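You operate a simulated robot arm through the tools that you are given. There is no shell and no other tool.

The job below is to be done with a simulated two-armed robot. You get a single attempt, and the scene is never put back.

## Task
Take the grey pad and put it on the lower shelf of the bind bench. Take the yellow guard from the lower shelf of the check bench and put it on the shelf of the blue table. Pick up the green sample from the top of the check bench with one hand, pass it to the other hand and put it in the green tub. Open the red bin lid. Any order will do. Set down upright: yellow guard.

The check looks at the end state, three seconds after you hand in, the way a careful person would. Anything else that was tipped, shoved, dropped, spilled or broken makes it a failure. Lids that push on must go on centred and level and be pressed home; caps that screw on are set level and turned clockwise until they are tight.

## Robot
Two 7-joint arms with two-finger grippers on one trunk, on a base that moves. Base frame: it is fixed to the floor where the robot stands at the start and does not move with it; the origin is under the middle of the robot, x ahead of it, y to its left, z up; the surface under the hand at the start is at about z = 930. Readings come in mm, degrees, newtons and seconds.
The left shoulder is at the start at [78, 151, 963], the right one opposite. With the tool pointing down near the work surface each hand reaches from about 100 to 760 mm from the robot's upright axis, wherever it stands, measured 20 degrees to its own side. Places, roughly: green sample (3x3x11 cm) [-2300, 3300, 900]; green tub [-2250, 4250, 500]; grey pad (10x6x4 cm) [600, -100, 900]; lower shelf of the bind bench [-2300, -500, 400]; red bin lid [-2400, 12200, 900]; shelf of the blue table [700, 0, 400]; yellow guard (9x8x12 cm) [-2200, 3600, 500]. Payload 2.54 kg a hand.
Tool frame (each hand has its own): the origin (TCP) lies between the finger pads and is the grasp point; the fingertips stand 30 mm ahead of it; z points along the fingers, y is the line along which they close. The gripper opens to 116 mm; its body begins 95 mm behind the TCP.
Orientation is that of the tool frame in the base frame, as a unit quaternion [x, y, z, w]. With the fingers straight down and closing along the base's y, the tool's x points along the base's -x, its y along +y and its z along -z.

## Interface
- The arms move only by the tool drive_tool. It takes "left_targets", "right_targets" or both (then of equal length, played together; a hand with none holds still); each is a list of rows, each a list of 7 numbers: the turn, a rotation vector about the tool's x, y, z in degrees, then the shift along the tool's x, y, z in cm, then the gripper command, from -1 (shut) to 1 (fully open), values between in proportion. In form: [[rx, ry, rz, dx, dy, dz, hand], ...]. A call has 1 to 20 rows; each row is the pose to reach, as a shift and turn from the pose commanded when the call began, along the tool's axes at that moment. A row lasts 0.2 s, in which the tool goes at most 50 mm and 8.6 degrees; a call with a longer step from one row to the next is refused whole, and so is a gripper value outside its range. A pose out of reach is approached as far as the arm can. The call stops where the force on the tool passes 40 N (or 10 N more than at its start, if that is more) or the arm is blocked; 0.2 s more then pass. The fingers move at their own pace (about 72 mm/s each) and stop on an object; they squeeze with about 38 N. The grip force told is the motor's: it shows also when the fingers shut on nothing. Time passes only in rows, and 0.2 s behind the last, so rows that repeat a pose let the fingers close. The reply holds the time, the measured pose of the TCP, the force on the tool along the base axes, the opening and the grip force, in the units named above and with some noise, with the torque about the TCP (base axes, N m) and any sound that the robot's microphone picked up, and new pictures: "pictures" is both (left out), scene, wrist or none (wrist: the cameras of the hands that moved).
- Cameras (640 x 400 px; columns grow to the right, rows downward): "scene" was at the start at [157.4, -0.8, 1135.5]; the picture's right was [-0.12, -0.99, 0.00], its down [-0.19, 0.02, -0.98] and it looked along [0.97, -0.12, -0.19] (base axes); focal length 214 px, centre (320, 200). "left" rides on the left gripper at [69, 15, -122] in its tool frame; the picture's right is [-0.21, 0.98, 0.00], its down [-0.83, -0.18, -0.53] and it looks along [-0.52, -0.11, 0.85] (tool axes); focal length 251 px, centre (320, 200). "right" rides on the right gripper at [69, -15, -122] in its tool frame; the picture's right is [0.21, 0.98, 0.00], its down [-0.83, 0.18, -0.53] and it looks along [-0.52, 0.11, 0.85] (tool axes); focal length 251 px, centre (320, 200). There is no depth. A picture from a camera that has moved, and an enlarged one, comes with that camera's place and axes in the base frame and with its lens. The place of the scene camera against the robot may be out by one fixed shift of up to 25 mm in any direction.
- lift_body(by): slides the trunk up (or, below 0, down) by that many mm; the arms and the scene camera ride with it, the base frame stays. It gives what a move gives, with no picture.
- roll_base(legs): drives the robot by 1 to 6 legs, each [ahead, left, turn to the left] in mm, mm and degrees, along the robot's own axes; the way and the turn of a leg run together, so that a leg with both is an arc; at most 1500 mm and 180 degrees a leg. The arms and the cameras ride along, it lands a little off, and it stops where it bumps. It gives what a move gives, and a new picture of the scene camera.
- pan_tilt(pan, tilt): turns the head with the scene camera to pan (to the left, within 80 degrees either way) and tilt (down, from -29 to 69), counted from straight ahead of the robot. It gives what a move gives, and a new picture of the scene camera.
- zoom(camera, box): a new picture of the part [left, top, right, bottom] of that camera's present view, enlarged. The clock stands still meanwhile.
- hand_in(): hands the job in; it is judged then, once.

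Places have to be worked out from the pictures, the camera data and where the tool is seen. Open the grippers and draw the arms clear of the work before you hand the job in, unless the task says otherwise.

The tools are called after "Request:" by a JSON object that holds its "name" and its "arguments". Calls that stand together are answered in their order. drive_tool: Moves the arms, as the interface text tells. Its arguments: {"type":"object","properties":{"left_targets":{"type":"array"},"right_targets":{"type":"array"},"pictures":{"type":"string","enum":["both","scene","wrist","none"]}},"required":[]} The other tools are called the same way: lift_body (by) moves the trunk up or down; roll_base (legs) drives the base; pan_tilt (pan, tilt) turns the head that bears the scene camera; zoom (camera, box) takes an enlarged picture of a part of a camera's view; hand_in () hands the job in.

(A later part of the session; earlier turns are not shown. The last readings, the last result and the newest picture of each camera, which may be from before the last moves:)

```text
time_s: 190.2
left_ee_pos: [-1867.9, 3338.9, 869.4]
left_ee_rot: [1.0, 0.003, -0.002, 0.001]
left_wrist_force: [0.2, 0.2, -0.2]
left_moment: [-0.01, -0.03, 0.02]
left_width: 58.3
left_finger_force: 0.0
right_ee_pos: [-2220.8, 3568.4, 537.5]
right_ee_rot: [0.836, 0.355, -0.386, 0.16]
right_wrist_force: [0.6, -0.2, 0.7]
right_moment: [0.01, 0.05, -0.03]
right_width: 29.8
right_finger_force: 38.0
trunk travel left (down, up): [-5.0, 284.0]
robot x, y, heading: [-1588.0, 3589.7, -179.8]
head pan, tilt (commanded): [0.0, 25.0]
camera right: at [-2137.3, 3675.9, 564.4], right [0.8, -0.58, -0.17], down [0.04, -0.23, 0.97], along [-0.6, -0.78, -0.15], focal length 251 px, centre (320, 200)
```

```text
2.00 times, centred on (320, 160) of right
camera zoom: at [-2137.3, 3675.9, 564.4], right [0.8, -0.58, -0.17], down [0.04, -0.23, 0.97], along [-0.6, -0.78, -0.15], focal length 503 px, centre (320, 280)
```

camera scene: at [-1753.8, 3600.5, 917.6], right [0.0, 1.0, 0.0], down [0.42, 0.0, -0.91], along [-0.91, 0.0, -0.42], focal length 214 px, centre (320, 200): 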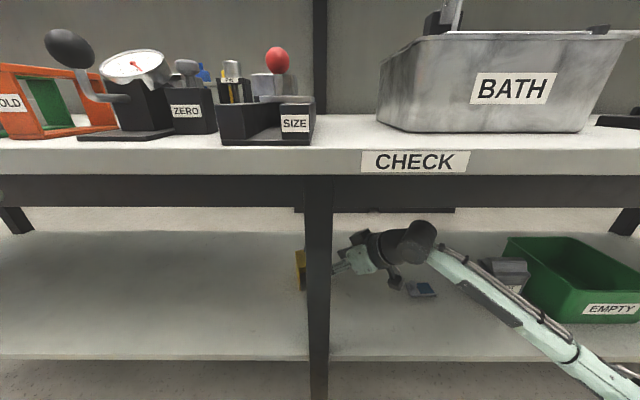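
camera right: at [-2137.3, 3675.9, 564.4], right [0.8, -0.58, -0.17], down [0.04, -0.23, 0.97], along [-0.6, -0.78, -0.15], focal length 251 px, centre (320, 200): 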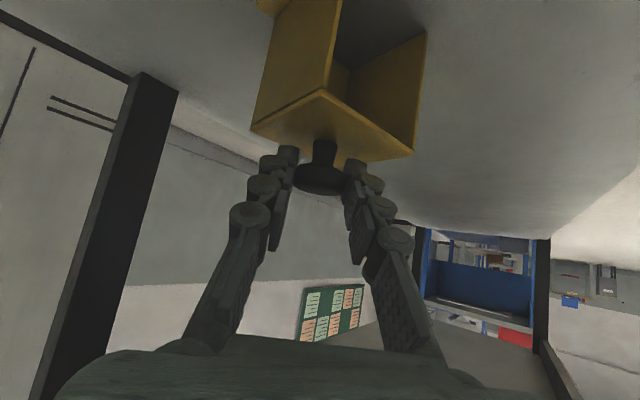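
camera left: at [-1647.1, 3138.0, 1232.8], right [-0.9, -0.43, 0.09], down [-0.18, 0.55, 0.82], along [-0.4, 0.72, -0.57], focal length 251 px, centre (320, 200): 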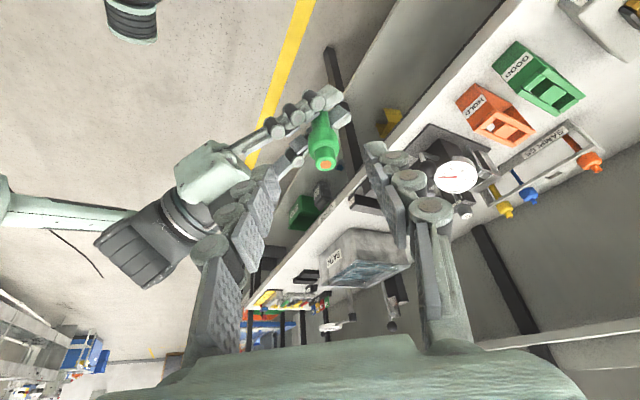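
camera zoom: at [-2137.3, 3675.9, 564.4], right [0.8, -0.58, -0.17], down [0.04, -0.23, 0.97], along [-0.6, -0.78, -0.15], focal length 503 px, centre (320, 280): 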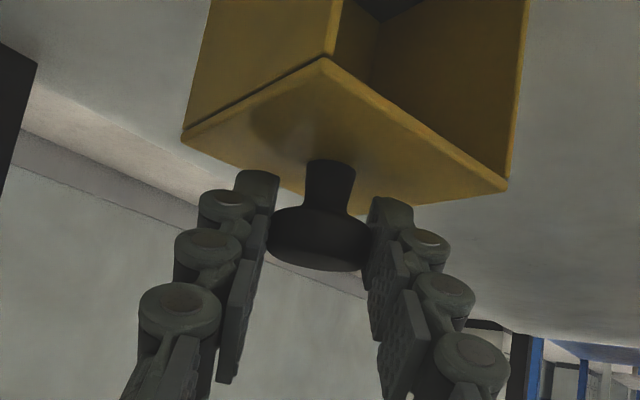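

The cap is held at 29.8 mm with 38 N. I'll lift just 15 mm so the wrist stays under the rail, and check the guard.

Request:
{"name": "drive_tool", "arguments": {"right_targets": [[0, 0, 0, -0.38, 0, -0.32, -1], [0, 0, 0, -0.76, 0, -0.65, -1], [0, 0, 0, -1.14, 0, -0.97, -1]], "pictures": "wrist"}}

Request:
{"name": "zoom", "arguments": {"camera": "right", "box": [160, 0, 480, 200]}}

```text
time_s: 191.0
left_ee_pos: [-1868.2, 3340.1, 869.1]
left_ee_rot: [1.0, 0.001, -0.002, 0.001]
left_wrist_force: [0.0, 0.8, -0.3]
left_moment: [0.01, 0.01, 0.05]
left_width: 58.2
left_finger_force: 0.0
right_ee_pos: [-2220.9, 3566.8, 551.4]
right_ee_rot: [0.836, 0.354, -0.387, 0.16]
right_wrist_force: [0.1, 0.0, -1.6]
right_moment: [-0.02, -0.04, -0.04]
right_width: 30.1
right_finger_force: 38.3
trunk travel left (down, up): [-5.0, 284.0]
robot x, y, heading: [-1587.9, 3592.8, -179.7]
head pan, tilt (commanded): [0.0, 25.0]
camera right: at [-2137.1, 3675.7, 578.7], right [0.8, -0.58, -0.17], down [0.04, -0.23, 0.97], along [-0.6, -0.78, -0.16], focal length 251 px, centre (320, 200)
```

right: 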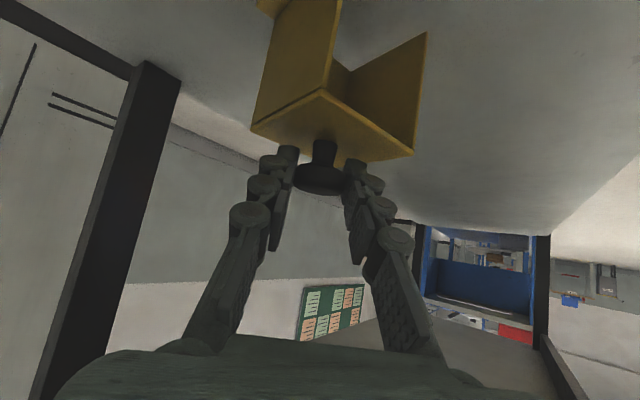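

```text
2.00 times, centred on (320, 100) of right
camera zoom: at [-2137.1, 3675.7, 578.7], right [0.8, -0.58, -0.17], down [0.04, -0.23, 0.97], along [-0.6, -0.78, -0.16], focal length 503 px, centre (320, 400)
```

zoom: 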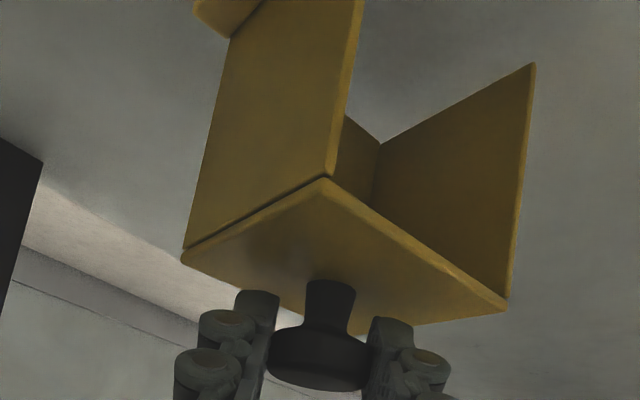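

The guard came up level with the hand. I'll retreat along the same line past the leg, then shift a little further right so that backing out keeps it well clear of the leg.

Request:
{"name": "drive_tool", "arguments": {"right_targets": [[0, 0, 0, 2.6, 0.02, -3.04, -1], [0, 0, 0, 5.2, 0.05, -6.1, -1], [0, 0, 0, 7.8, 0.07, -9.1, -1], [0, 0, 0, 10.4, 0.1, -12.2, -1], [0, 0, 0, 12.97, 0.12, -15.2, -1], [0, 0, 0, 14.4, -2.0, -16.9, -1], [0, 0, 0, 15.8, -4.04, -18.5, -1]], "pictures": "both"}}

```text
time_s: 192.6
left_ee_pos: [-1868.8, 3340.0, 869.0]
left_ee_rot: [1.0, 0.001, -0.002, 0.0]
left_wrist_force: [0.3, -1.0, 0.3]
left_moment: [-0.02, -0.05, 0.01]
left_width: 58.1
left_finger_force: 0.0
right_ee_pos: [-2081.3, 3769.6, 551.6]
right_ee_rot: [0.836, 0.355, -0.386, 0.161]
right_wrist_force: [-0.7, -0.5, -0.8]
right_moment: [0.03, 0.01, -0.02]
right_width: 29.7
right_finger_force: 38.1
trunk travel left (down, up): [-5.0, 284.0]
robot x, y, heading: [-1592.6, 3593.1, -179.5]
head pan, tilt (commanded): [0.0, 25.0]
camera scene: at [-1753.9, 3600.4, 917.6], right [0.0, 1.0, 0.0], down [0.42, 0.0, -0.91], along [-0.91, 0.0, -0.42], focal length 214 px, centre (320, 200)
camera right: at [-1995.4, 3877.9, 578.9], right [0.8, -0.58, -0.17], down [0.04, -0.23, 0.97], along [-0.6, -0.78, -0.16], focal length 251 px, centre (320, 200)
```

scene: 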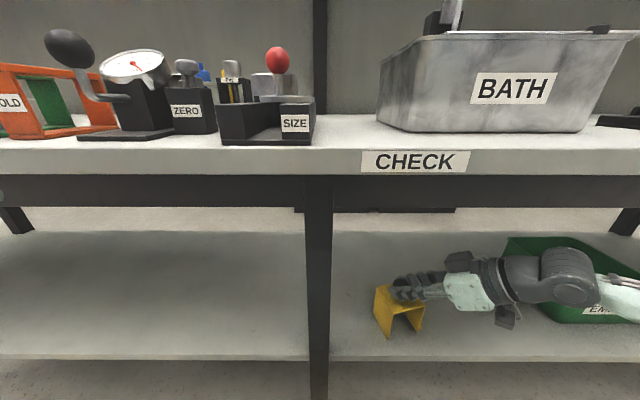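
right: 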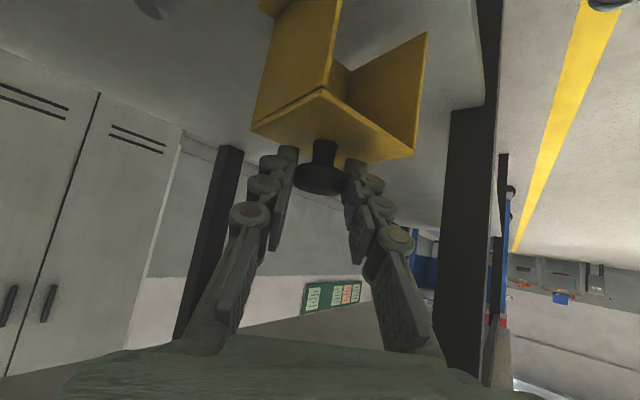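

The guard hangs level to the right of the leg. I'll back the base out.

Request:
{"name": "roll_base", "arguments": {"legs": [[-450, 0, 0]]}}

Request:
{"name": "lift_body", "arguments": {"by": 150}}

Request:
{"name": "pan_tilt", "arguments": {"pan": 0, "tilt": 20}}

```text
time_s: 195.3
left_ee_pos: [-1418.6, 3341.6, 870.5]
left_ee_rot: [1.0, 0.0, -0.002, 0.001]
left_wrist_force: [-0.2, 0.5, -0.1]
left_moment: [-0.02, -0.02, 0.0]
left_width: 58.0
left_finger_force: 0.0
right_ee_pos: [-1629.4, 3771.9, 553.4]
right_ee_rot: [0.837, 0.354, -0.386, 0.159]
right_wrist_force: [-0.4, 1.1, -1.7]
right_moment: [0.01, 0.07, 0.03]
right_width: 29.5
right_finger_force: 37.7
trunk travel left (down, up): [-5.0, 284.0]
robot x, y, heading: [-1141.6, 3590.8, -179.8]
head pan, tilt (commanded): [0.0, 25.0]
camera scene: at [-1303.0, 3602.3, 917.6], right [0.0, 1.0, 0.0], down [0.42, 0.0, -0.91], along [-0.91, 0.0, -0.42], focal length 214 px, centre (320, 200)
```

scene: 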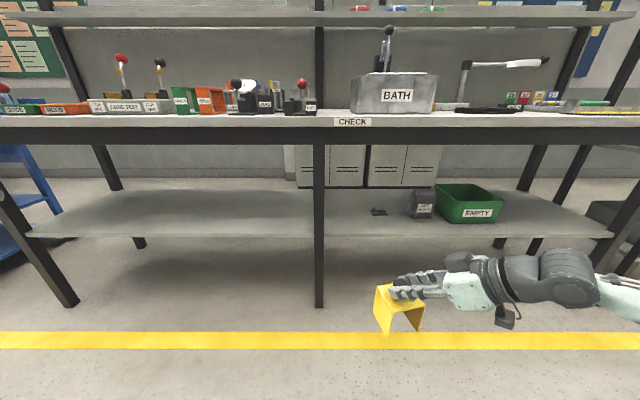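

```text
time_s: 197.1
left_ee_pos: [-1419.3, 3341.3, 1019.9]
left_ee_rot: [1.0, 0.001, -0.001, 0.001]
left_wrist_force: [-0.2, 0.2, -0.6]
left_moment: [0.0, -0.02, -0.02]
left_width: 57.9
left_finger_force: 0.1
right_ee_pos: [-1629.6, 3773.4, 701.5]
right_ee_rot: [0.837, 0.354, -0.386, 0.16]
right_wrist_force: [-0.4, 0.0, -0.5]
right_moment: [0.02, 0.0, -0.01]
right_width: 29.6
right_finger_force: 37.8
trunk travel left (down, up): [-155.0, 134.0]
robot x, y, heading: [-1139.6, 3592.3, -180.0]
head pan, tilt (commanded): [0.0, 25.0]
```

```text
time_s: 197.7
left_ee_pos: [-1418.0, 3341.1, 1020.4]
left_ee_rot: [1.0, 0.001, -0.002, 0.001]
left_wrist_force: [-0.6, -0.4, -0.8]
left_moment: [0.03, -0.02, 0.01]
left_width: 58.1
left_finger_force: 0.2
right_ee_pos: [-1629.0, 3772.3, 702.4]
right_ee_rot: [0.837, 0.354, -0.386, 0.159]
right_wrist_force: [-0.6, -0.7, -1.1]
right_moment: [0.0, -0.02, 0.03]
right_width: 29.6
right_finger_force: 38.3
trunk travel left (down, up): [-155.0, 134.0]
robot x, y, heading: [-1140.3, 3591.5, -180.1]
head pan, tilt (commanded): [0.0, 20.0]
camera scene: at [-1304.0, 3602.3, 1075.7], right [0.0, 1.0, 0.0], down [0.34, 0.0, -0.94], along [-0.94, 0.0, -0.34], focal length 214 px, centre (320, 200)
```

scene: 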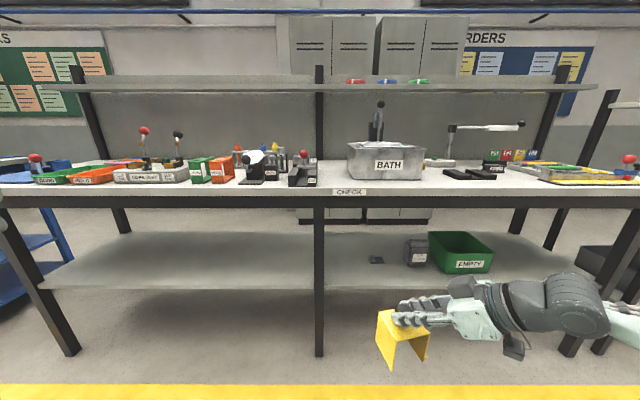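

The guard is held level and everything else on the bench looks unchanged. I'll strafe left along the aisle (the same lane I drove before) back to y≈0, then turn to face the blue table.

Request:
{"name": "roll_base", "arguments": {"legs": [[0, 1200, 0], [0, 1200, 0], [0, 1180, 0]]}}

Request:
{"name": "roll_base", "arguments": {"legs": [[0, 0, 180]]}}

```text
time_s: 232.1
left_ee_pos: [-1411.8, -240.8, 1019.7]
left_ee_rot: [1.0, 0.0, -0.001, 0.001]
left_wrist_force: [0.4, -0.6, 0.0]
left_moment: [0.02, -0.03, 0.03]
left_width: 57.9
left_finger_force: 0.0
right_ee_pos: [-1620.6, 190.9, 703.0]
right_ee_rot: [0.837, 0.353, -0.386, 0.159]
right_wrist_force: [0.5, 0.5, -1.2]
right_moment: [0.03, -0.02, -0.03]
right_width: 29.5
right_finger_force: 38.1
trunk travel left (down, up): [-155.0, 134.0]
robot x, y, heading: [-1133.2, 12.9, 179.9]
head pan, tilt (commanded): [0.0, 20.0]
camera scene: at [-1296.0, 19.9, 1075.7], right [0.0, 1.0, 0.0], down [0.34, 0.0, -0.94], along [-0.94, 0.0, -0.34], focal length 214 px, centre (320, 200)
```

scene: 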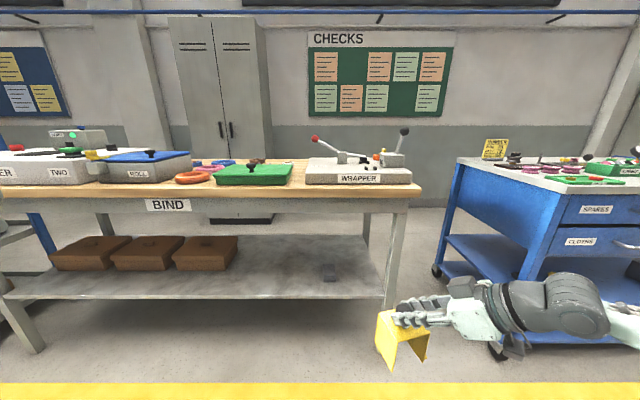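

```text
time_s: 240.1
left_ee_pos: [-853.6, 262.9, 1020.3]
left_ee_rot: [-0.004, 1.0, 0.002, 0.001]
left_wrist_force: [-0.7, 0.3, -0.5]
left_moment: [0.0, 0.01, 0.0]
left_width: 57.7
left_finger_force: 0.0
right_ee_pos: [-641.5, -169.2, 702.4]
right_ee_rot: [-0.356, 0.836, 0.16, 0.386]
right_wrist_force: [-0.6, 0.1, -1.6]
right_moment: [0.01, 0.01, -0.02]
right_width: 29.7
right_finger_force: 37.6
trunk travel left (down, up): [-155.0, 134.0]
robot x, y, heading: [-1130.3, 11.3, 0.2]
head pan, tilt (commanded): [0.0, 20.0]
camera scene: at [-973.6, 20.9, 1075.7], right [0.01, -1.0, 0.0], down [-0.34, 0.0, -0.94], along [0.94, 0.01, -0.34], focal length 214 px, centre (320, 200)
```

scene: 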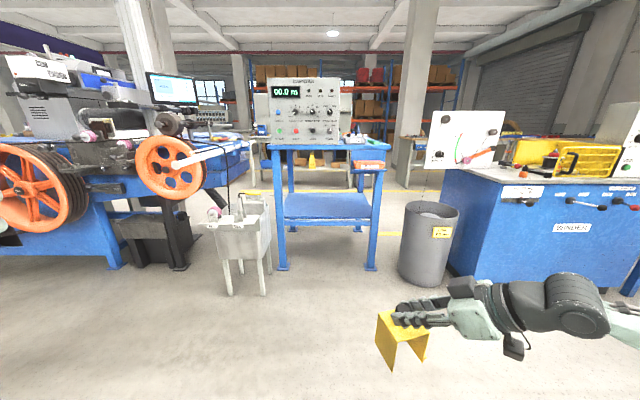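

The guard is intact in the hand and the table is ahead. Its front legs are near x 403, y +342 and -361, and the trough's legs are near [150, 400–630] on my left. I'll turn the hand straight ahead about the vertical, so the guard stays level, and bring it nearer my centre line.

Request:
{"name": "drive_tool", "arguments": {"right_targets": [[5.8, 0.06, 4.95, -1.1, 0.9, 1.3, -1], [11.6, 0.12, 9.9, -2.2, 1.8, 2.55, -1], [17.4, 0.18, 14.85, -3.3, 2.7, 3.8, -1], [23.2, 0.23, 19.8, -4.4, 3.6, 5.1, -1], [29.0, 0.29, 24.75, -5.5, 4.5, 6.4, -1], [34.8, 0.35, 29.7, -6.6, 5.4, 7.65, -1]], "pictures": "both"}}

```text
time_s: 241.5
left_ee_pos: [-854.6, 261.8, 1020.9]
left_ee_rot: [-0.004, 1.0, 0.001, 0.002]
left_wrist_force: [-1.2, 0.1, -0.2]
left_moment: [0.03, -0.02, 0.01]
left_width: 58.1
left_finger_force: 0.0
right_ee_pos: [-609.6, -59.4, 701.1]
right_ee_rot: [0.0, 0.909, -0.004, 0.417]
right_wrist_force: [0.1, -0.4, -0.5]
right_moment: [-0.01, 0.02, 0.01]
right_width: 29.9
right_finger_force: 37.8
trunk travel left (down, up): [-155.0, 134.0]
robot x, y, heading: [-1135.1, 8.8, 0.4]
head pan, tilt (commanded): [0.0, 20.0]
camera scene: at [-973.6, 21.0, 1075.7], right [0.01, -1.0, 0.0], down [-0.34, 0.0, -0.94], along [0.94, 0.01, -0.34], focal length 214 px, centre (320, 200)
camera right: at [-747.7, -73.8, 728.5], right [-0.14, 0.98, -0.17], down [0.13, 0.19, 0.97], along [0.98, 0.11, -0.16], focal length 251 px, centre (320, 200)
```

scene: 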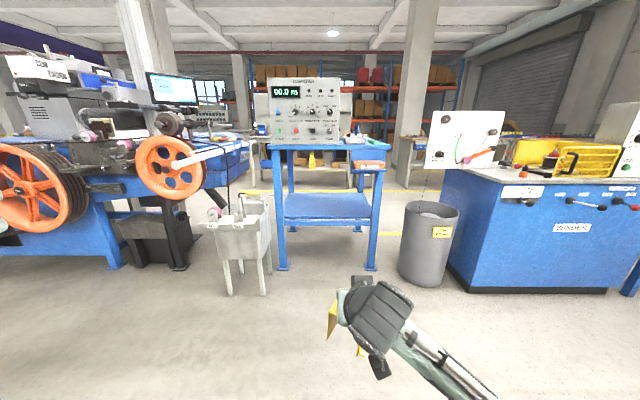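
right: 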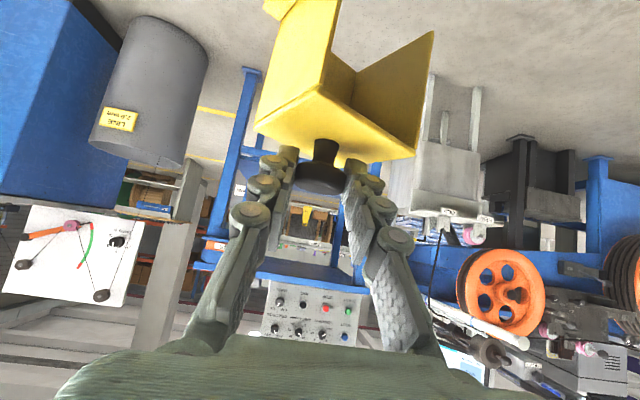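

The hand points straight ahead with the guard level. I'll drive 600 mm closer and measure the shelf.

Request:
{"name": "roll_base", "arguments": {"legs": [[600, -10, -0.3]]}}

Request:
{"name": "zoom", "arguments": {"camera": "right", "box": [0, 0, 640, 400]}}

Request:
{"name": "zoom", "arguments": {"camera": "scene", "box": [200, 160, 440, 320]}}

```text
time_s: 244.9
left_ee_pos: [-253.6, 252.1, 1019.1]
left_ee_rot: [0.001, 1.0, 0.001, 0.001]
left_wrist_force: [-0.3, 0.6, 0.1]
left_moment: [0.0, 0.03, -0.04]
left_width: 58.2
left_finger_force: 0.0
right_ee_pos: [-11.8, -70.9, 701.8]
right_ee_rot: [0.001, 0.908, -0.006, 0.418]
right_wrist_force: [0.5, 0.0, -1.0]
right_moment: [0.0, 0.02, -0.03]
right_width: 29.7
right_finger_force: 37.6
trunk travel left (down, up): [-155.0, 134.0]
robot x, y, heading: [-531.8, 0.1, 0.2]
head pan, tilt (commanded): [0.0, 20.0]
camera scene: at [-375.0, 11.4, 1075.7], right [0.0, -1.0, 0.0], down [-0.34, 0.0, -0.94], along [0.94, 0.0, -0.34], focal length 214 px, centre (320, 200)
```

scene: 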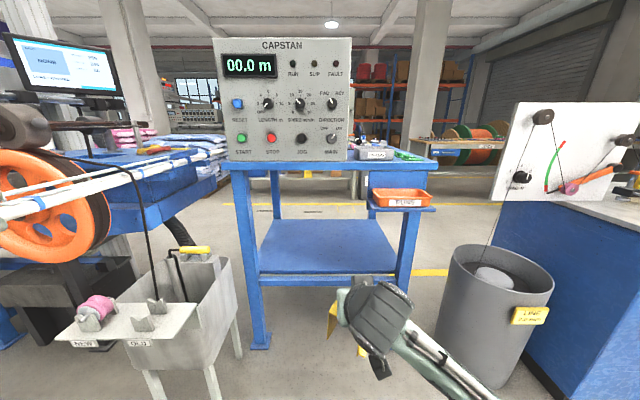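

```text
1.00 times, centred on (320, 200) of right (not enlarged: the box is as wide or as high as the picture)
camera zoom: at [-149.8, -85.5, 728.2], right [-0.14, 0.98, -0.17], down [0.13, 0.19, 0.97], along [0.98, 0.11, -0.16], focal length 251 px, centre (320, 200)
```

zoom: 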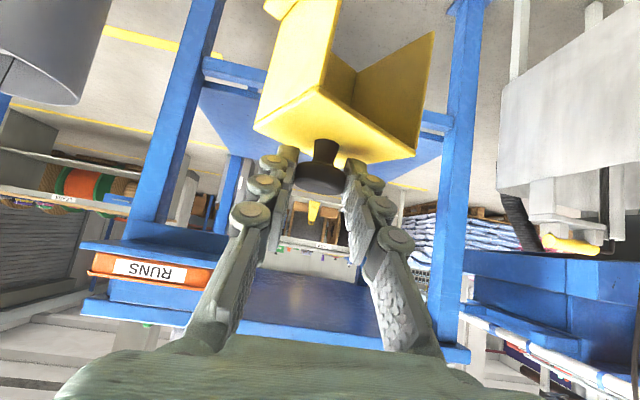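

```text
2.50 times, centred on (320, 240) of scene
camera zoom: at [-375.0, 11.4, 1075.7], right [0.0, -1.0, 0.0], down [-0.34, 0.0, -0.94], along [0.94, 0.0, -0.34], focal length 536 px, centre (320, 100)
```

zoom: 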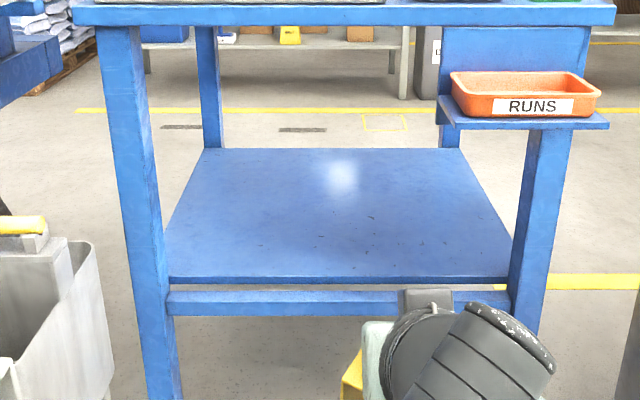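

I judge the shelf top at about z 430, with its front edge near x 421 and the front rail's top at about 427; the RUNS bracket is above z 735 for y < -142. I'll lower the trunk 130 mm, which leaves the guard's underside at about 452, and drive in part of the way.

Request:
{"name": "lift_body", "arguments": {"by": -130}}

Request:
{"name": "roll_base", "arguments": {"legs": [[300, 0, 0]]}}

Request:
{"name": "zoom", "arguments": {"camera": "right", "box": [0, 0, 640, 400]}}

```text
time_s: 246.4
left_ee_pos: [-254.3, 251.5, 890.8]
left_ee_rot: [0.0, 1.0, 0.001, 0.002]
left_wrist_force: [0.4, 0.4, 0.9]
left_moment: [0.05, 0.01, -0.01]
left_width: 58.0
left_finger_force: 0.1
right_ee_pos: [-11.3, -69.9, 571.6]
right_ee_rot: [0.001, 0.908, -0.006, 0.418]
right_wrist_force: [0.0, 0.9, -0.6]
right_moment: [-0.03, 0.03, -0.01]
right_width: 29.9
right_finger_force: 38.2
trunk travel left (down, up): [-25.0, 264.0]
robot x, y, heading: [-536.3, 0.9, 0.1]
head pan, tilt (commanded): [0.0, 20.0]
```

```text
time_s: 248.5
left_ee_pos: [45.8, 251.3, 889.8]
left_ee_rot: [0.0, 1.0, 0.001, 0.002]
left_wrist_force: [0.2, 0.0, -0.9]
left_moment: [0.0, 0.0, -0.04]
left_width: 58.3
left_finger_force: 0.0
right_ee_pos: [286.5, -70.3, 571.8]
right_ee_rot: [-0.001, 0.909, -0.004, 0.418]
right_wrist_force: [-0.4, -0.1, -1.5]
right_moment: [0.05, 0.04, -0.05]
right_width: 29.7
right_finger_force: 38.2
trunk travel left (down, up): [-25.0, 264.0]
robot x, y, heading: [-232.7, 1.7, -0.0]
head pan, tilt (commanded): [0.0, 20.0]
camera scene: at [-76.6, 11.4, 945.7], right [0.0, -1.0, 0.0], down [-0.34, 0.0, -0.94], along [0.94, 0.0, -0.34], focal length 214 px, centre (320, 200)
```

scene: 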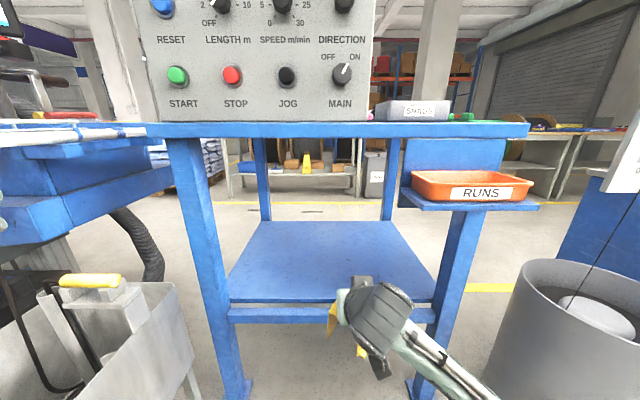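

```text
1.00 times, centred on (320, 200) of right (not enlarged: the box is as wide or as high as the picture)
camera zoom: at [148.7, -85.3, 598.3], right [-0.14, 0.98, -0.17], down [0.13, 0.19, 0.97], along [0.98, 0.11, -0.16], focal length 251 px, centre (320, 200)
```

zoom: 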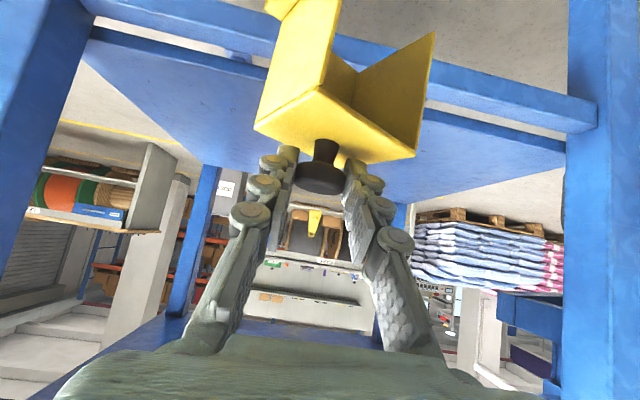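

Request:
{"name": "zoom", "arguments": {"camera": "right", "box": [400, 40, 620, 200]}}

Request:
{"name": "zoom", "arguments": {"camera": "scene", "box": [190, 200, 490, 400]}}

```text
2.50 times, centred on (510, 120) of right
camera zoom: at [148.7, -85.3, 598.3], right [-0.14, 0.98, -0.17], down [0.13, 0.19, 0.97], along [0.98, 0.11, -0.16], focal length 629 px, centre (-155, 400)
```

zoom: 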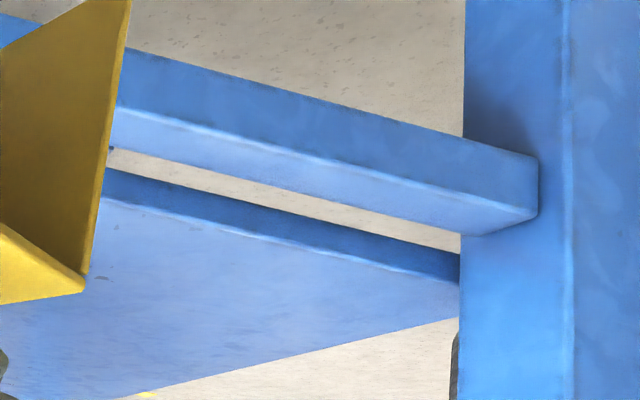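

```text
2.00 times, centred on (340, 300) of scene
camera zoom: at [-76.6, 11.4, 945.7], right [0.0, -1.0, 0.0], down [-0.34, 0.0, -0.94], along [0.94, 0.0, -0.34], focal length 429 px, centre (280, 0)
```

zoom: 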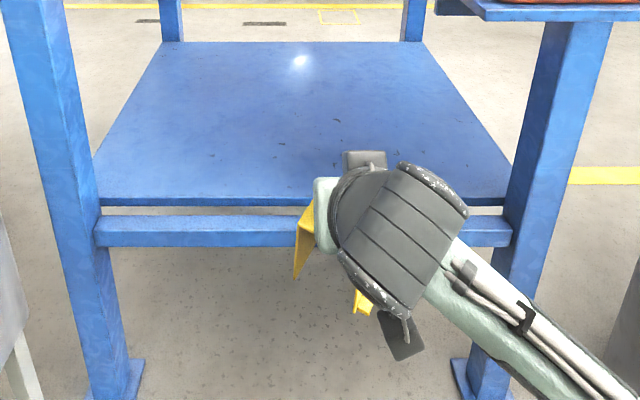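

The shelf plate sits just behind a front rail, and both are below about z 430, while the guard's underside is at 452. I'll drive in another 130 mm and look again.

Request:
{"name": "roll_base", "arguments": {"legs": [[130, 0, 0]]}}

Request:
{"name": "zoom", "arguments": {"camera": "right", "box": [0, 0, 640, 400]}}

Request:
{"name": "pan_tilt", "arguments": {"pan": -20, "tilt": 45}}

```text
time_s: 249.8
left_ee_pos: [174.3, 250.3, 890.0]
left_ee_rot: [0.001, 1.0, 0.001, 0.002]
left_wrist_force: [-0.7, 0.9, -0.3]
left_moment: [-0.01, -0.02, 0.02]
left_width: 57.8
left_finger_force: 0.1
right_ee_pos: [417.2, -70.8, 570.9]
right_ee_rot: [0.001, 0.909, -0.005, 0.417]
right_wrist_force: [0.2, 0.1, -1.0]
right_moment: [0.02, -0.01, -0.04]
right_width: 29.7
right_finger_force: 38.3
trunk travel left (down, up): [-25.0, 264.0]
robot x, y, heading: [-105.5, 0.1, -0.1]
head pan, tilt (commanded): [0.0, 20.0]
camera scene: at [53.1, 11.1, 945.7], right [0.0, -1.0, 0.0], down [-0.34, 0.0, -0.94], along [0.94, 0.0, -0.34], focal length 214 px, centre (320, 200)
```

scene: 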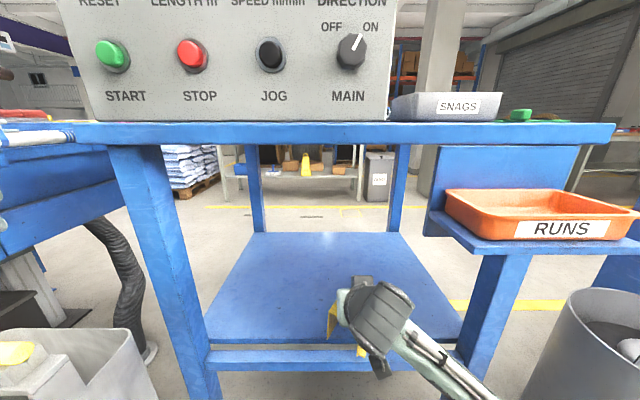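

```text
1.00 times, centred on (320, 200) of right (not enlarged: the box is as wide or as high as the picture)
camera zoom: at [278.3, -85.8, 598.3], right [-0.14, 0.98, -0.17], down [0.13, 0.19, 0.97], along [0.98, 0.11, -0.16], focal length 251 px, centre (320, 200)
```

zoom: 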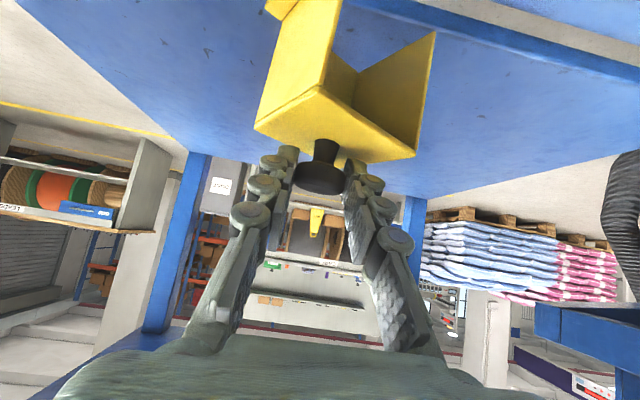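

```text
time_s: 250.7
left_ee_pos: [175.8, 251.1, 890.9]
left_ee_rot: [0.001, 1.0, 0.001, 0.002]
left_wrist_force: [0.3, -0.1, -0.3]
left_moment: [-0.03, 0.0, 0.0]
left_width: 57.9
left_finger_force: 0.0
right_ee_pos: [416.6, -70.4, 572.9]
right_ee_rot: [0.001, 0.909, -0.006, 0.417]
right_wrist_force: [-0.6, -0.3, -1.6]
right_moment: [0.03, 0.02, -0.01]
right_width: 29.8
right_finger_force: 37.6
trunk travel left (down, up): [-25.0, 264.0]
robot x, y, heading: [-101.7, 2.0, -0.1]
head pan, tilt (commanded): [-20.0, 45.0]
camera scene: at [36.4, -16.7, 907.1], right [-0.34, -0.94, 0.0], down [-0.66, 0.24, -0.71], along [0.66, -0.24, -0.71], focal length 214 px, centre (320, 200)
```

scene: 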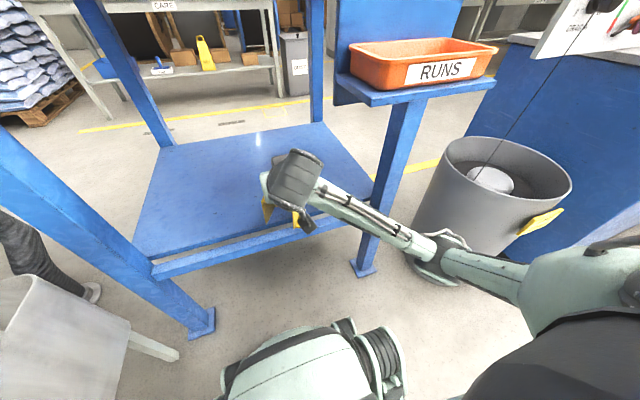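

Two wrist views now fix the plate's front edge at x≈438 and z≈420. I'll drive the last 95 mm so the guard is fully over the plate.

Request:
{"name": "roll_base", "arguments": {"legs": [[95, 0, 0]]}}

Request:
{"name": "zoom", "arguments": {"camera": "right", "box": [0, 0, 640, 400]}}

```text
time_s: 251.8
left_ee_pos: [267.5, 251.8, 889.6]
left_ee_rot: [0.001, 1.0, 0.0, 0.002]
left_wrist_force: [0.3, 0.6, 0.1]
left_moment: [-0.01, -0.02, 0.0]
left_width: 58.0
left_finger_force: 0.0
right_ee_pos: [511.0, -71.1, 570.8]
right_ee_rot: [0.0, 0.909, -0.005, 0.417]
right_wrist_force: [1.1, -0.3, -1.2]
right_moment: [0.02, 0.04, 0.0]
right_width: 29.6
right_finger_force: 38.0
trunk travel left (down, up): [-25.0, 264.0]
robot x, y, heading: [-10.9, 3.5, -0.1]
head pan, tilt (commanded): [-20.0, 45.0]
camera scene: at [130.9, -16.8, 907.0], right [-0.34, -0.94, 0.0], down [-0.66, 0.24, -0.71], along [0.66, -0.24, -0.71], focal length 214 px, centre (320, 200)
```

scene: 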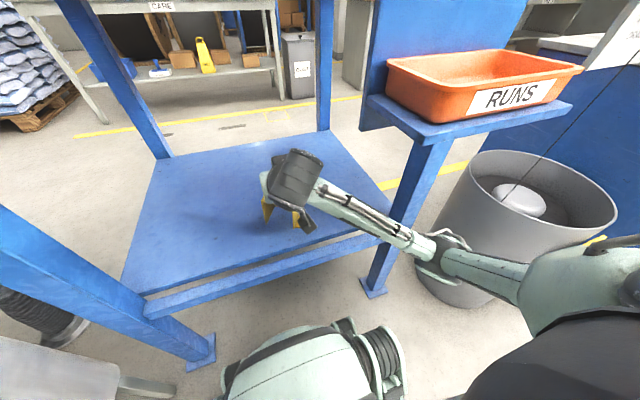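

```text
1.00 times, centred on (320, 200) of right (not enlarged: the box is as wide or as high as the picture)
camera zoom: at [372.8, -85.8, 598.3], right [-0.14, 0.98, -0.17], down [0.13, 0.19, 0.97], along [0.98, 0.11, -0.16], focal length 251 px, centre (320, 200)
```

zoom: 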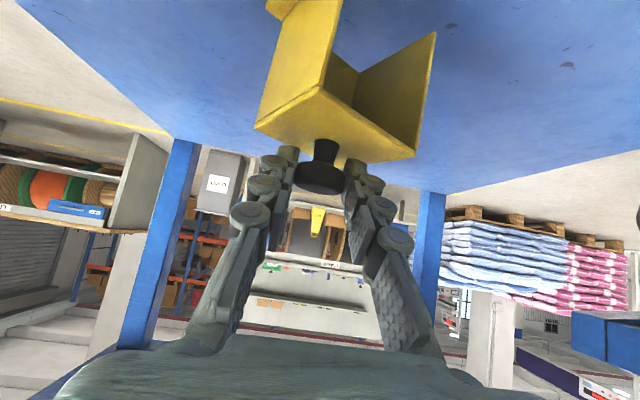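

The guard is entirely above the plate, roughly 30 mm up. I'll lower it 20 mm, then in small steps until the force shows contact.

Request:
{"name": "drive_tool", "arguments": {"right_targets": [[0, 0, 0, 0.5, 0, 0.44, -1], [0, 0, 0, 1.0, 0, 0.87, -1], [0, 0, 0, 1.52, 0, 1.31, -1]], "pictures": "none"}}

Request:
{"name": "drive_tool", "arguments": {"right_targets": [[0, 0, 0, 0.15, 0, 0.13, -1], [0, 0, 0, 0.3, 0, 0.26, -1]], "pictures": "none"}}

Request:
{"name": "zoom", "arguments": {"camera": "scene", "box": [180, 120, 400, 280]}}

```text
time_s: 252.6
left_ee_pos: [269.2, 250.2, 890.2]
left_ee_rot: [0.002, 1.0, 0.001, 0.002]
left_wrist_force: [-0.2, 0.0, 0.9]
left_moment: [0.0, -0.02, 0.01]
left_width: 57.8
left_finger_force: 0.1
right_ee_pos: [510.3, -71.8, 551.6]
right_ee_rot: [0.001, 0.909, -0.006, 0.418]
right_wrist_force: [0.6, 0.5, -0.5]
right_moment: [-0.01, -0.03, 0.01]
right_width: 30.0
right_finger_force: 37.5
trunk travel left (down, up): [-25.0, 264.0]
robot x, y, heading: [-9.6, 1.1, 0.2]
head pan, tilt (commanded): [-20.0, 45.0]
```

```text
time_s: 253.2
left_ee_pos: [268.5, 250.7, 889.8]
left_ee_rot: [0.0, 1.0, 0.0, 0.001]
left_wrist_force: [-0.4, -1.0, -0.6]
left_moment: [-0.01, 0.0, 0.02]
left_width: 57.8
left_finger_force: 0.0
right_ee_pos: [510.7, -72.0, 547.5]
right_ee_rot: [0.001, 0.908, -0.006, 0.418]
right_wrist_force: [-0.4, 0.7, -0.3]
right_moment: [-0.03, 0.01, -0.03]
right_width: 29.4
right_finger_force: 37.8
trunk travel left (down, up): [-25.0, 264.0]
robot x, y, heading: [-8.1, 0.1, -0.3]
head pan, tilt (commanded): [-20.0, 45.0]
```

```text
2.50 times, centred on (290, 200) of scene
camera zoom: at [130.9, -16.8, 907.0], right [-0.34, -0.94, 0.0], down [-0.66, 0.24, -0.71], along [0.66, -0.24, -0.71], focal length 536 px, centre (395, 200)
```

zoom: 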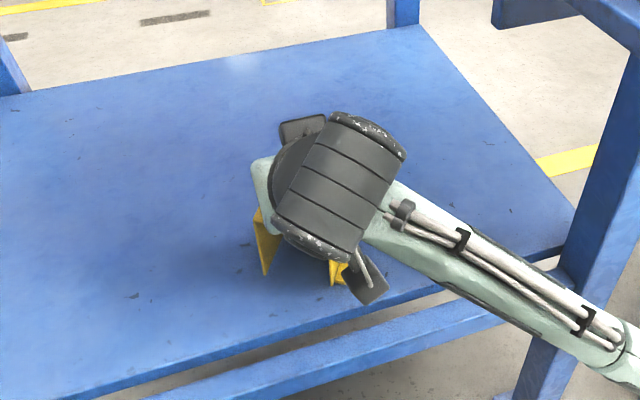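

No contact yet at TCP z 547.5. I'll carry on down in about 3 mm steps.

Request:
{"name": "drive_tool", "arguments": {"right_targets": [[0, 0, 0, 0.11, 0, 0.1, -1], [0, 0, 0, 0.23, 0, 0.2, -1]], "pictures": "none"}}

Request:
{"name": "drive_tool", "arguments": {"right_targets": [[0, 0, 0, 0.11, 0, 0.1, -1], [0, 0, 0, 0.23, 0, 0.2, -1]], "pictures": "none"}}

Request:
{"name": "drive_tool", "arguments": {"right_targets": [[0, 0, 0, 0.11, 0, 0.1, -1], [0, 0, 0, 0.23, 0, 0.2, -1]], "pictures": "none"}}

```text
time_s: 253.8
left_ee_pos: [269.6, 251.2, 890.5]
left_ee_rot: [0.0, 1.0, 0.001, 0.002]
left_wrist_force: [0.2, -0.6, 0.2]
left_moment: [0.02, -0.02, 0.01]
left_width: 58.0
left_finger_force: 0.1
right_ee_pos: [510.7, -71.8, 544.0]
right_ee_rot: [0.001, 0.908, -0.006, 0.418]
right_wrist_force: [0.2, -0.4, 0.2]
right_moment: [-0.01, 0.01, 0.0]
right_width: 30.1
right_finger_force: 38.6
trunk travel left (down, up): [-25.0, 264.0]
robot x, y, heading: [-11.8, 0.7, -0.2]
head pan, tilt (commanded): [-20.0, 45.0]
```

```text
time_s: 254.4
left_ee_pos: [268.4, 251.4, 890.3]
left_ee_rot: [0.0, 1.0, 0.001, 0.001]
left_wrist_force: [-0.2, -0.5, -0.8]
left_moment: [0.02, 0.02, 0.07]
left_width: 58.1
left_finger_force: 0.1
right_ee_pos: [510.2, -71.1, 541.3]
right_ee_rot: [-0.001, 0.908, -0.005, 0.418]
right_wrist_force: [-1.1, 0.8, 0.6]
right_moment: [-0.02, 0.06, -0.01]
right_width: 29.7
right_finger_force: 37.8
trunk travel left (down, up): [-25.0, 264.0]
robot x, y, heading: [-12.8, 3.4, -0.2]
head pan, tilt (commanded): [-20.0, 45.0]
```

```text
time_s: 255.0
left_ee_pos: [267.4, 251.4, 889.9]
left_ee_rot: [0.001, 1.0, 0.0, 0.002]
left_wrist_force: [0.4, -1.1, -0.6]
left_moment: [0.02, -0.02, -0.01]
left_width: 58.0
left_finger_force: 0.0
right_ee_pos: [511.7, -69.8, 540.2]
right_ee_rot: [0.0, 0.907, -0.004, 0.42]
right_wrist_force: [-1.3, 3.1, 10.2]
right_moment: [-0.32, 0.06, -0.05]
right_width: 29.6
right_finger_force: 38.2
trunk travel left (down, up): [-25.0, 264.0]
robot x, y, heading: [-11.5, -1.4, -0.1]
head pan, tilt (commanded): [-20.0, 45.0]
```

The upward force rose to 10 N at TCP z 540, so the guard is standing on the plate. I'll open the fingers.

Request:
{"name": "drive_tool", "arguments": {"right_targets": [[0, 0, 0, 0, 0, 0, -0.3], [0, 0, 0, 0, 0, 0, 0.2], [0, 0, 0, 0, 0, 0, 0.4], [0, 0, 0, 0, 0, 0, 0.4]], "pictures": "both"}}

```text
time_s: 256.0
left_ee_pos: [269.5, 251.0, 890.7]
left_ee_rot: [0.001, 1.0, 0.001, 0.001]
left_wrist_force: [0.3, 0.2, 0.4]
left_moment: [-0.04, 0.0, -0.02]
left_width: 57.8
left_finger_force: 0.1
right_ee_pos: [511.6, -70.5, 536.6]
right_ee_rot: [0.0, 0.908, -0.005, 0.418]
right_wrist_force: [-0.4, -0.8, 0.4]
right_moment: [0.0, 0.03, 0.01]
right_width: 81.1
right_finger_force: 0.2
trunk travel left (down, up): [-25.0, 264.0]
robot x, y, heading: [-11.3, 4.2, -0.0]
head pan, tilt (commanded): [-20.0, 45.0]
camera scene: at [130.9, -16.8, 907.0], right [-0.34, -0.94, 0.0], down [-0.66, 0.24, -0.71], along [0.66, -0.24, -0.71], focal length 214 px, centre (320, 200)
camera right: at [372.9, -85.9, 565.0], right [-0.14, 0.98, -0.17], down [0.13, 0.19, 0.97], along [0.98, 0.11, -0.16], focal length 251 px, centre (320, 200)
```

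scene: 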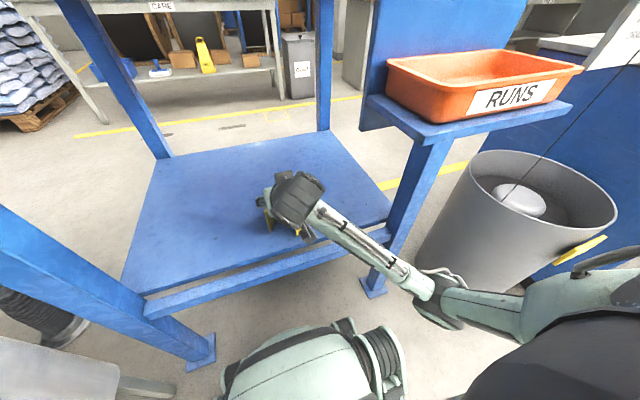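
right: 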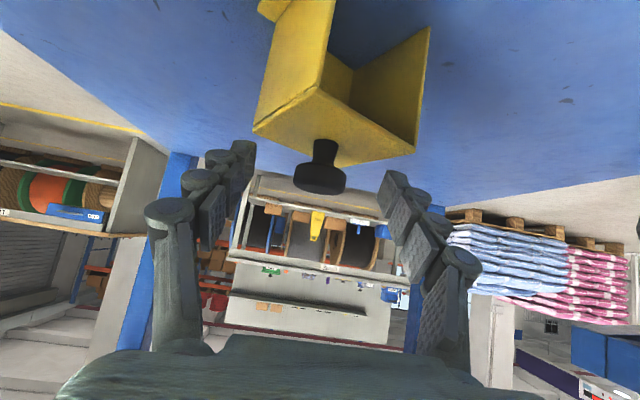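

The guard stands upright on the blue table's shelf and both fingers are clear of its knob. I'll withdraw the hand horizontally, slightly rising.

Request:
{"name": "drive_tool", "arguments": {"right_targets": [[0, 0, 0, 1.5, 0, -2.6, 0.4], [0, 0, 0, 3.5, 0, -5.4, 0.4], [0, 0, 0, 5.77, 0, -8.23, 0.4]], "pictures": "both"}}

```text
time_s: 256.8
left_ee_pos: [268.2, 251.3, 889.1]
left_ee_rot: [0.001, 1.0, 0.001, 0.001]
left_wrist_force: [-0.8, -0.2, 0.3]
left_moment: [0.02, 0.02, 0.0]
left_width: 58.1
left_finger_force: 0.0
right_ee_pos: [421.4, -60.9, 542.7]
right_ee_rot: [0.0, 0.909, -0.005, 0.418]
right_wrist_force: [0.3, 0.2, 0.2]
right_moment: [0.01, -0.02, 0.0]
right_width: 81.2
right_finger_force: 0.1
right hand out of reach, approached as far as the arm can: row 3
trunk travel left (down, up): [-25.0, 264.0]
robot x, y, heading: [-10.2, 1.5, 0.2]
head pan, tilt (commanded): [-20.0, 45.0]
camera scene: at [130.9, -16.8, 907.0], right [-0.34, -0.94, 0.0], down [-0.66, 0.24, -0.71], along [0.66, -0.24, -0.71], focal length 214 px, centre (320, 200)
camera right: at [282.9, -75.7, 569.8], right [-0.13, 0.98, -0.17], down [0.13, 0.19, 0.97], along [0.98, 0.11, -0.16], focal length 251 px, centre (320, 200)
```

scene: 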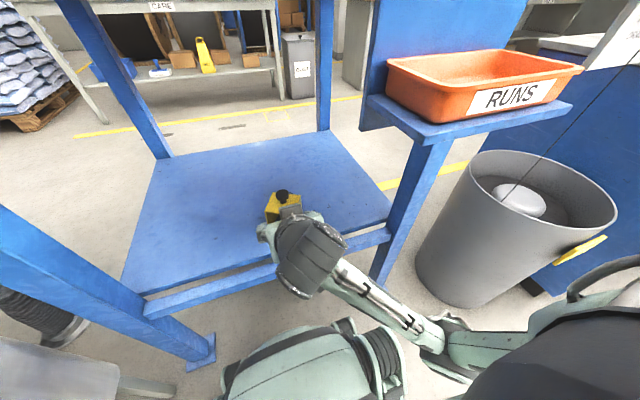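
right: 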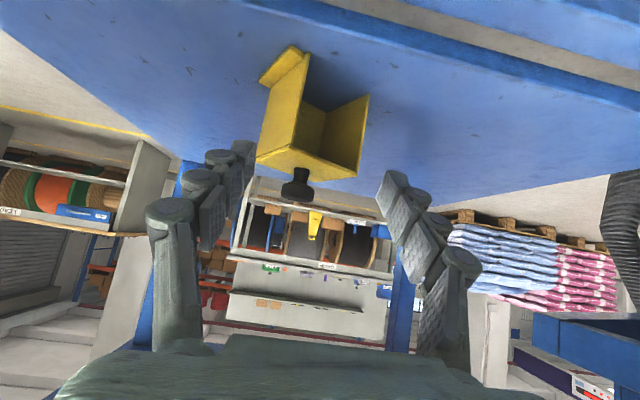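

The guard stands upright and level on the shelf, clear of the hand. I'll back the base out and look at it once more.

Request:
{"name": "roll_base", "arguments": {"legs": [[-600, 0, 0]]}}

Request:
{"name": "pan_tilt", "arguments": {"pan": 0, "tilt": 20}}

Request:
{"name": "zoom", "arguments": {"camera": "scene", "box": [220, 130, 460, 310]}}

```text
time_s: 260.2
left_ee_pos: [-337.3, 252.1, 890.7]
left_ee_rot: [-0.001, 1.0, 0.0, 0.002]
left_wrist_force: [-0.1, -0.2, 0.1]
left_moment: [0.0, -0.02, -0.01]
left_width: 58.0
left_finger_force: 0.1
right_ee_pos: [-183.0, -59.8, 541.6]
right_ee_rot: [-0.001, 0.908, -0.004, 0.418]
right_wrist_force: [1.0, -0.2, 0.1]
right_moment: [0.0, -0.01, -0.02]
right_width: 81.2
right_finger_force: 0.2
trunk travel left (down, up): [-25.0, 264.0]
robot x, y, heading: [-613.6, -2.6, 0.3]
head pan, tilt (commanded): [-20.0, 45.0]
camera scene: at [-473.9, -16.7, 907.0], right [-0.34, -0.94, 0.0], down [-0.67, 0.24, -0.71], along [0.67, -0.24, -0.71], focal length 214 px, centre (320, 200)
```

scene: 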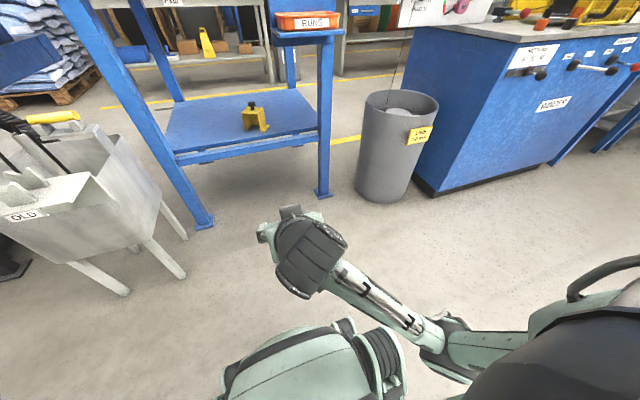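

```text
time_s: 261.1
left_ee_pos: [-337.9, 251.4, 890.3]
left_ee_rot: [-0.002, 1.0, 0.001, 0.002]
left_wrist_force: [0.1, -0.9, 0.0]
left_moment: [0.04, -0.03, 0.02]
left_width: 58.0
left_finger_force: 0.0
right_ee_pos: [-184.0, -59.0, 543.4]
right_ee_rot: [-0.001, 0.908, -0.004, 0.418]
right_wrist_force: [-0.9, 0.6, 0.1]
right_moment: [-0.02, 0.0, 0.03]
right_width: 81.2
right_finger_force: 0.1
trunk travel left (down, up): [-25.0, 264.0]
robot x, y, heading: [-613.7, 1.0, 0.2]
head pan, tilt (commanded): [0.0, 20.0]
camera scene: at [-457.2, 11.1, 945.6], right [0.0, -1.0, 0.0], down [-0.34, 0.0, -0.94], along [0.94, 0.0, -0.34], focal length 214 px, centre (320, 200)
```

scene: 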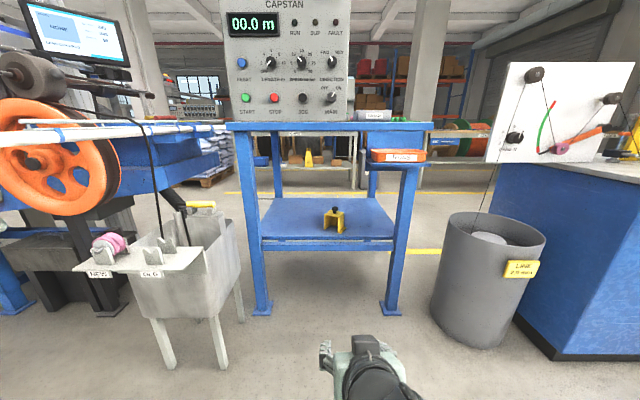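

```text
2.22 times, centred on (340, 220) of scene
camera zoom: at [-457.2, 11.1, 945.6], right [0.0, -1.0, 0.0], down [-0.34, 0.0, -0.94], along [0.94, 0.0, -0.34], focal length 477 px, centre (276, 156)
```

zoom: 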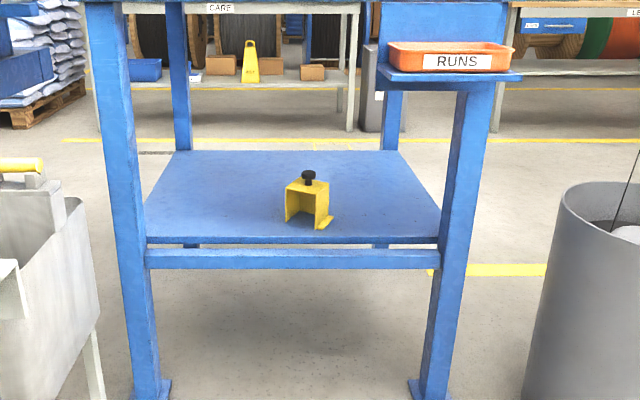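

The guard stands upright, well inside the shelf. Last is the red bin lid at about y 12200. I'll raise the trunk, turn to face +y and move over to the clear lane at x≈-1250.

Request:
{"name": "lift_body", "arguments": {"by": 200}}

Request:
{"name": "roll_base", "arguments": {"legs": [[0, 0, 89.8], [0, 640, 0]]}}

```text
time_s: 263.3
left_ee_pos: [-336.8, 250.4, 1090.3]
left_ee_rot: [0.0, 1.0, 0.001, 0.002]
left_wrist_force: [-0.1, 0.9, -0.9]
left_moment: [-0.02, 0.01, 0.0]
left_width: 58.1
left_finger_force: 0.1
right_ee_pos: [-183.0, -58.0, 743.0]
right_ee_rot: [0.0, 0.908, -0.005, 0.418]
right_wrist_force: [0.7, -0.1, 0.6]
right_moment: [-0.01, 0.02, 0.03]
right_width: 81.0
right_finger_force: 0.1
trunk travel left (down, up): [-225.0, 64.0]
robot x, y, heading: [-613.5, 2.0, 0.3]
head pan, tilt (commanded): [0.0, 20.0]
```

```text
time_s: 273.9
left_ee_pos: [-1514.0, 261.5, 1088.8]
left_ee_rot: [0.715, -0.699, -0.001, -0.001]
left_wrist_force: [-0.9, 1.3, -0.8]
left_moment: [0.01, -0.02, 0.02]
left_width: 58.2
left_finger_force: 0.1
right_ee_pos: [-1206.2, 421.4, 742.8]
right_ee_rot: [0.649, -0.636, -0.295, -0.295]
right_wrist_force: [-0.2, 0.1, -0.9]
right_moment: [-0.02, -0.01, -0.01]
right_width: 81.3
right_finger_force: 0.1
trunk travel left (down, up): [-225.0, 64.0]
robot x, y, heading: [-1256.7, -11.1, 91.4]
head pan, tilt (commanded): [0.0, 20.0]
camera scene: at [-1263.9, 159.2, 1145.7], right [1.0, 0.02, 0.0], down [0.01, -0.34, -0.94], along [-0.02, 0.94, -0.34], focal length 214 px, centre (320, 200)
```

scene: 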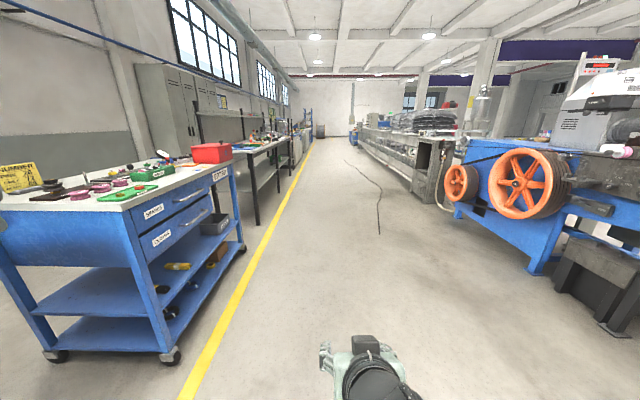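

The lane ahead is clear, with the cable well to the right. I'll drive up it in stages.

Request:
{"name": "roll_base", "arguments": {"legs": [[1500, 20, -1.4], [1500, 0, 0], [1500, 0, 0], [1500, 0, 0]]}}

```text
refused: leg 1 is longer than a leg can be; nothing moved
```

Request:
{"name": "roll_base", "arguments": {"legs": [[1480, 0, -1.4], [1480, 0, 0], [1480, 0, 0], [1480, 0, 0]]}}

```text
time_s: 302.1
left_ee_pos: [-1504.7, 6195.9, 1090.0]
left_ee_rot: [-0.704, 0.71, 0.003, 0.001]
left_wrist_force: [0.9, 0.0, -0.7]
left_moment: [-0.02, -0.02, -0.01]
left_width: 58.2
left_finger_force: 0.0
right_ee_pos: [-1191.6, 6346.8, 743.0]
right_ee_rot: [-0.64, 0.645, 0.291, 0.3]
right_wrist_force: [0.0, 0.4, -0.1]
right_moment: [-0.01, 0.02, 0.01]
right_width: 81.3
right_finger_force: 0.0
trunk travel left (down, up): [-225.0, 64.0]
robot x, y, heading: [-1253.7, 5913.2, 89.4]
head pan, tilt (commanded): [0.0, 20.0]
camera scene: at [-1257.9, 6087.0, 1145.7], right [1.0, -0.01, 0.0], down [0.0, -0.34, -0.94], along [0.01, 0.94, -0.34], focal length 214 px, centre (320, 200)
```

scene: 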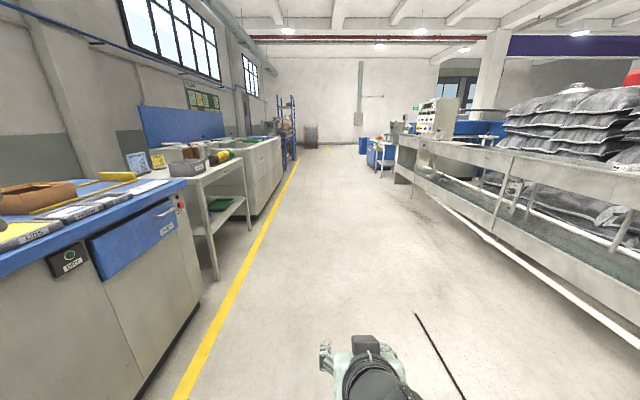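

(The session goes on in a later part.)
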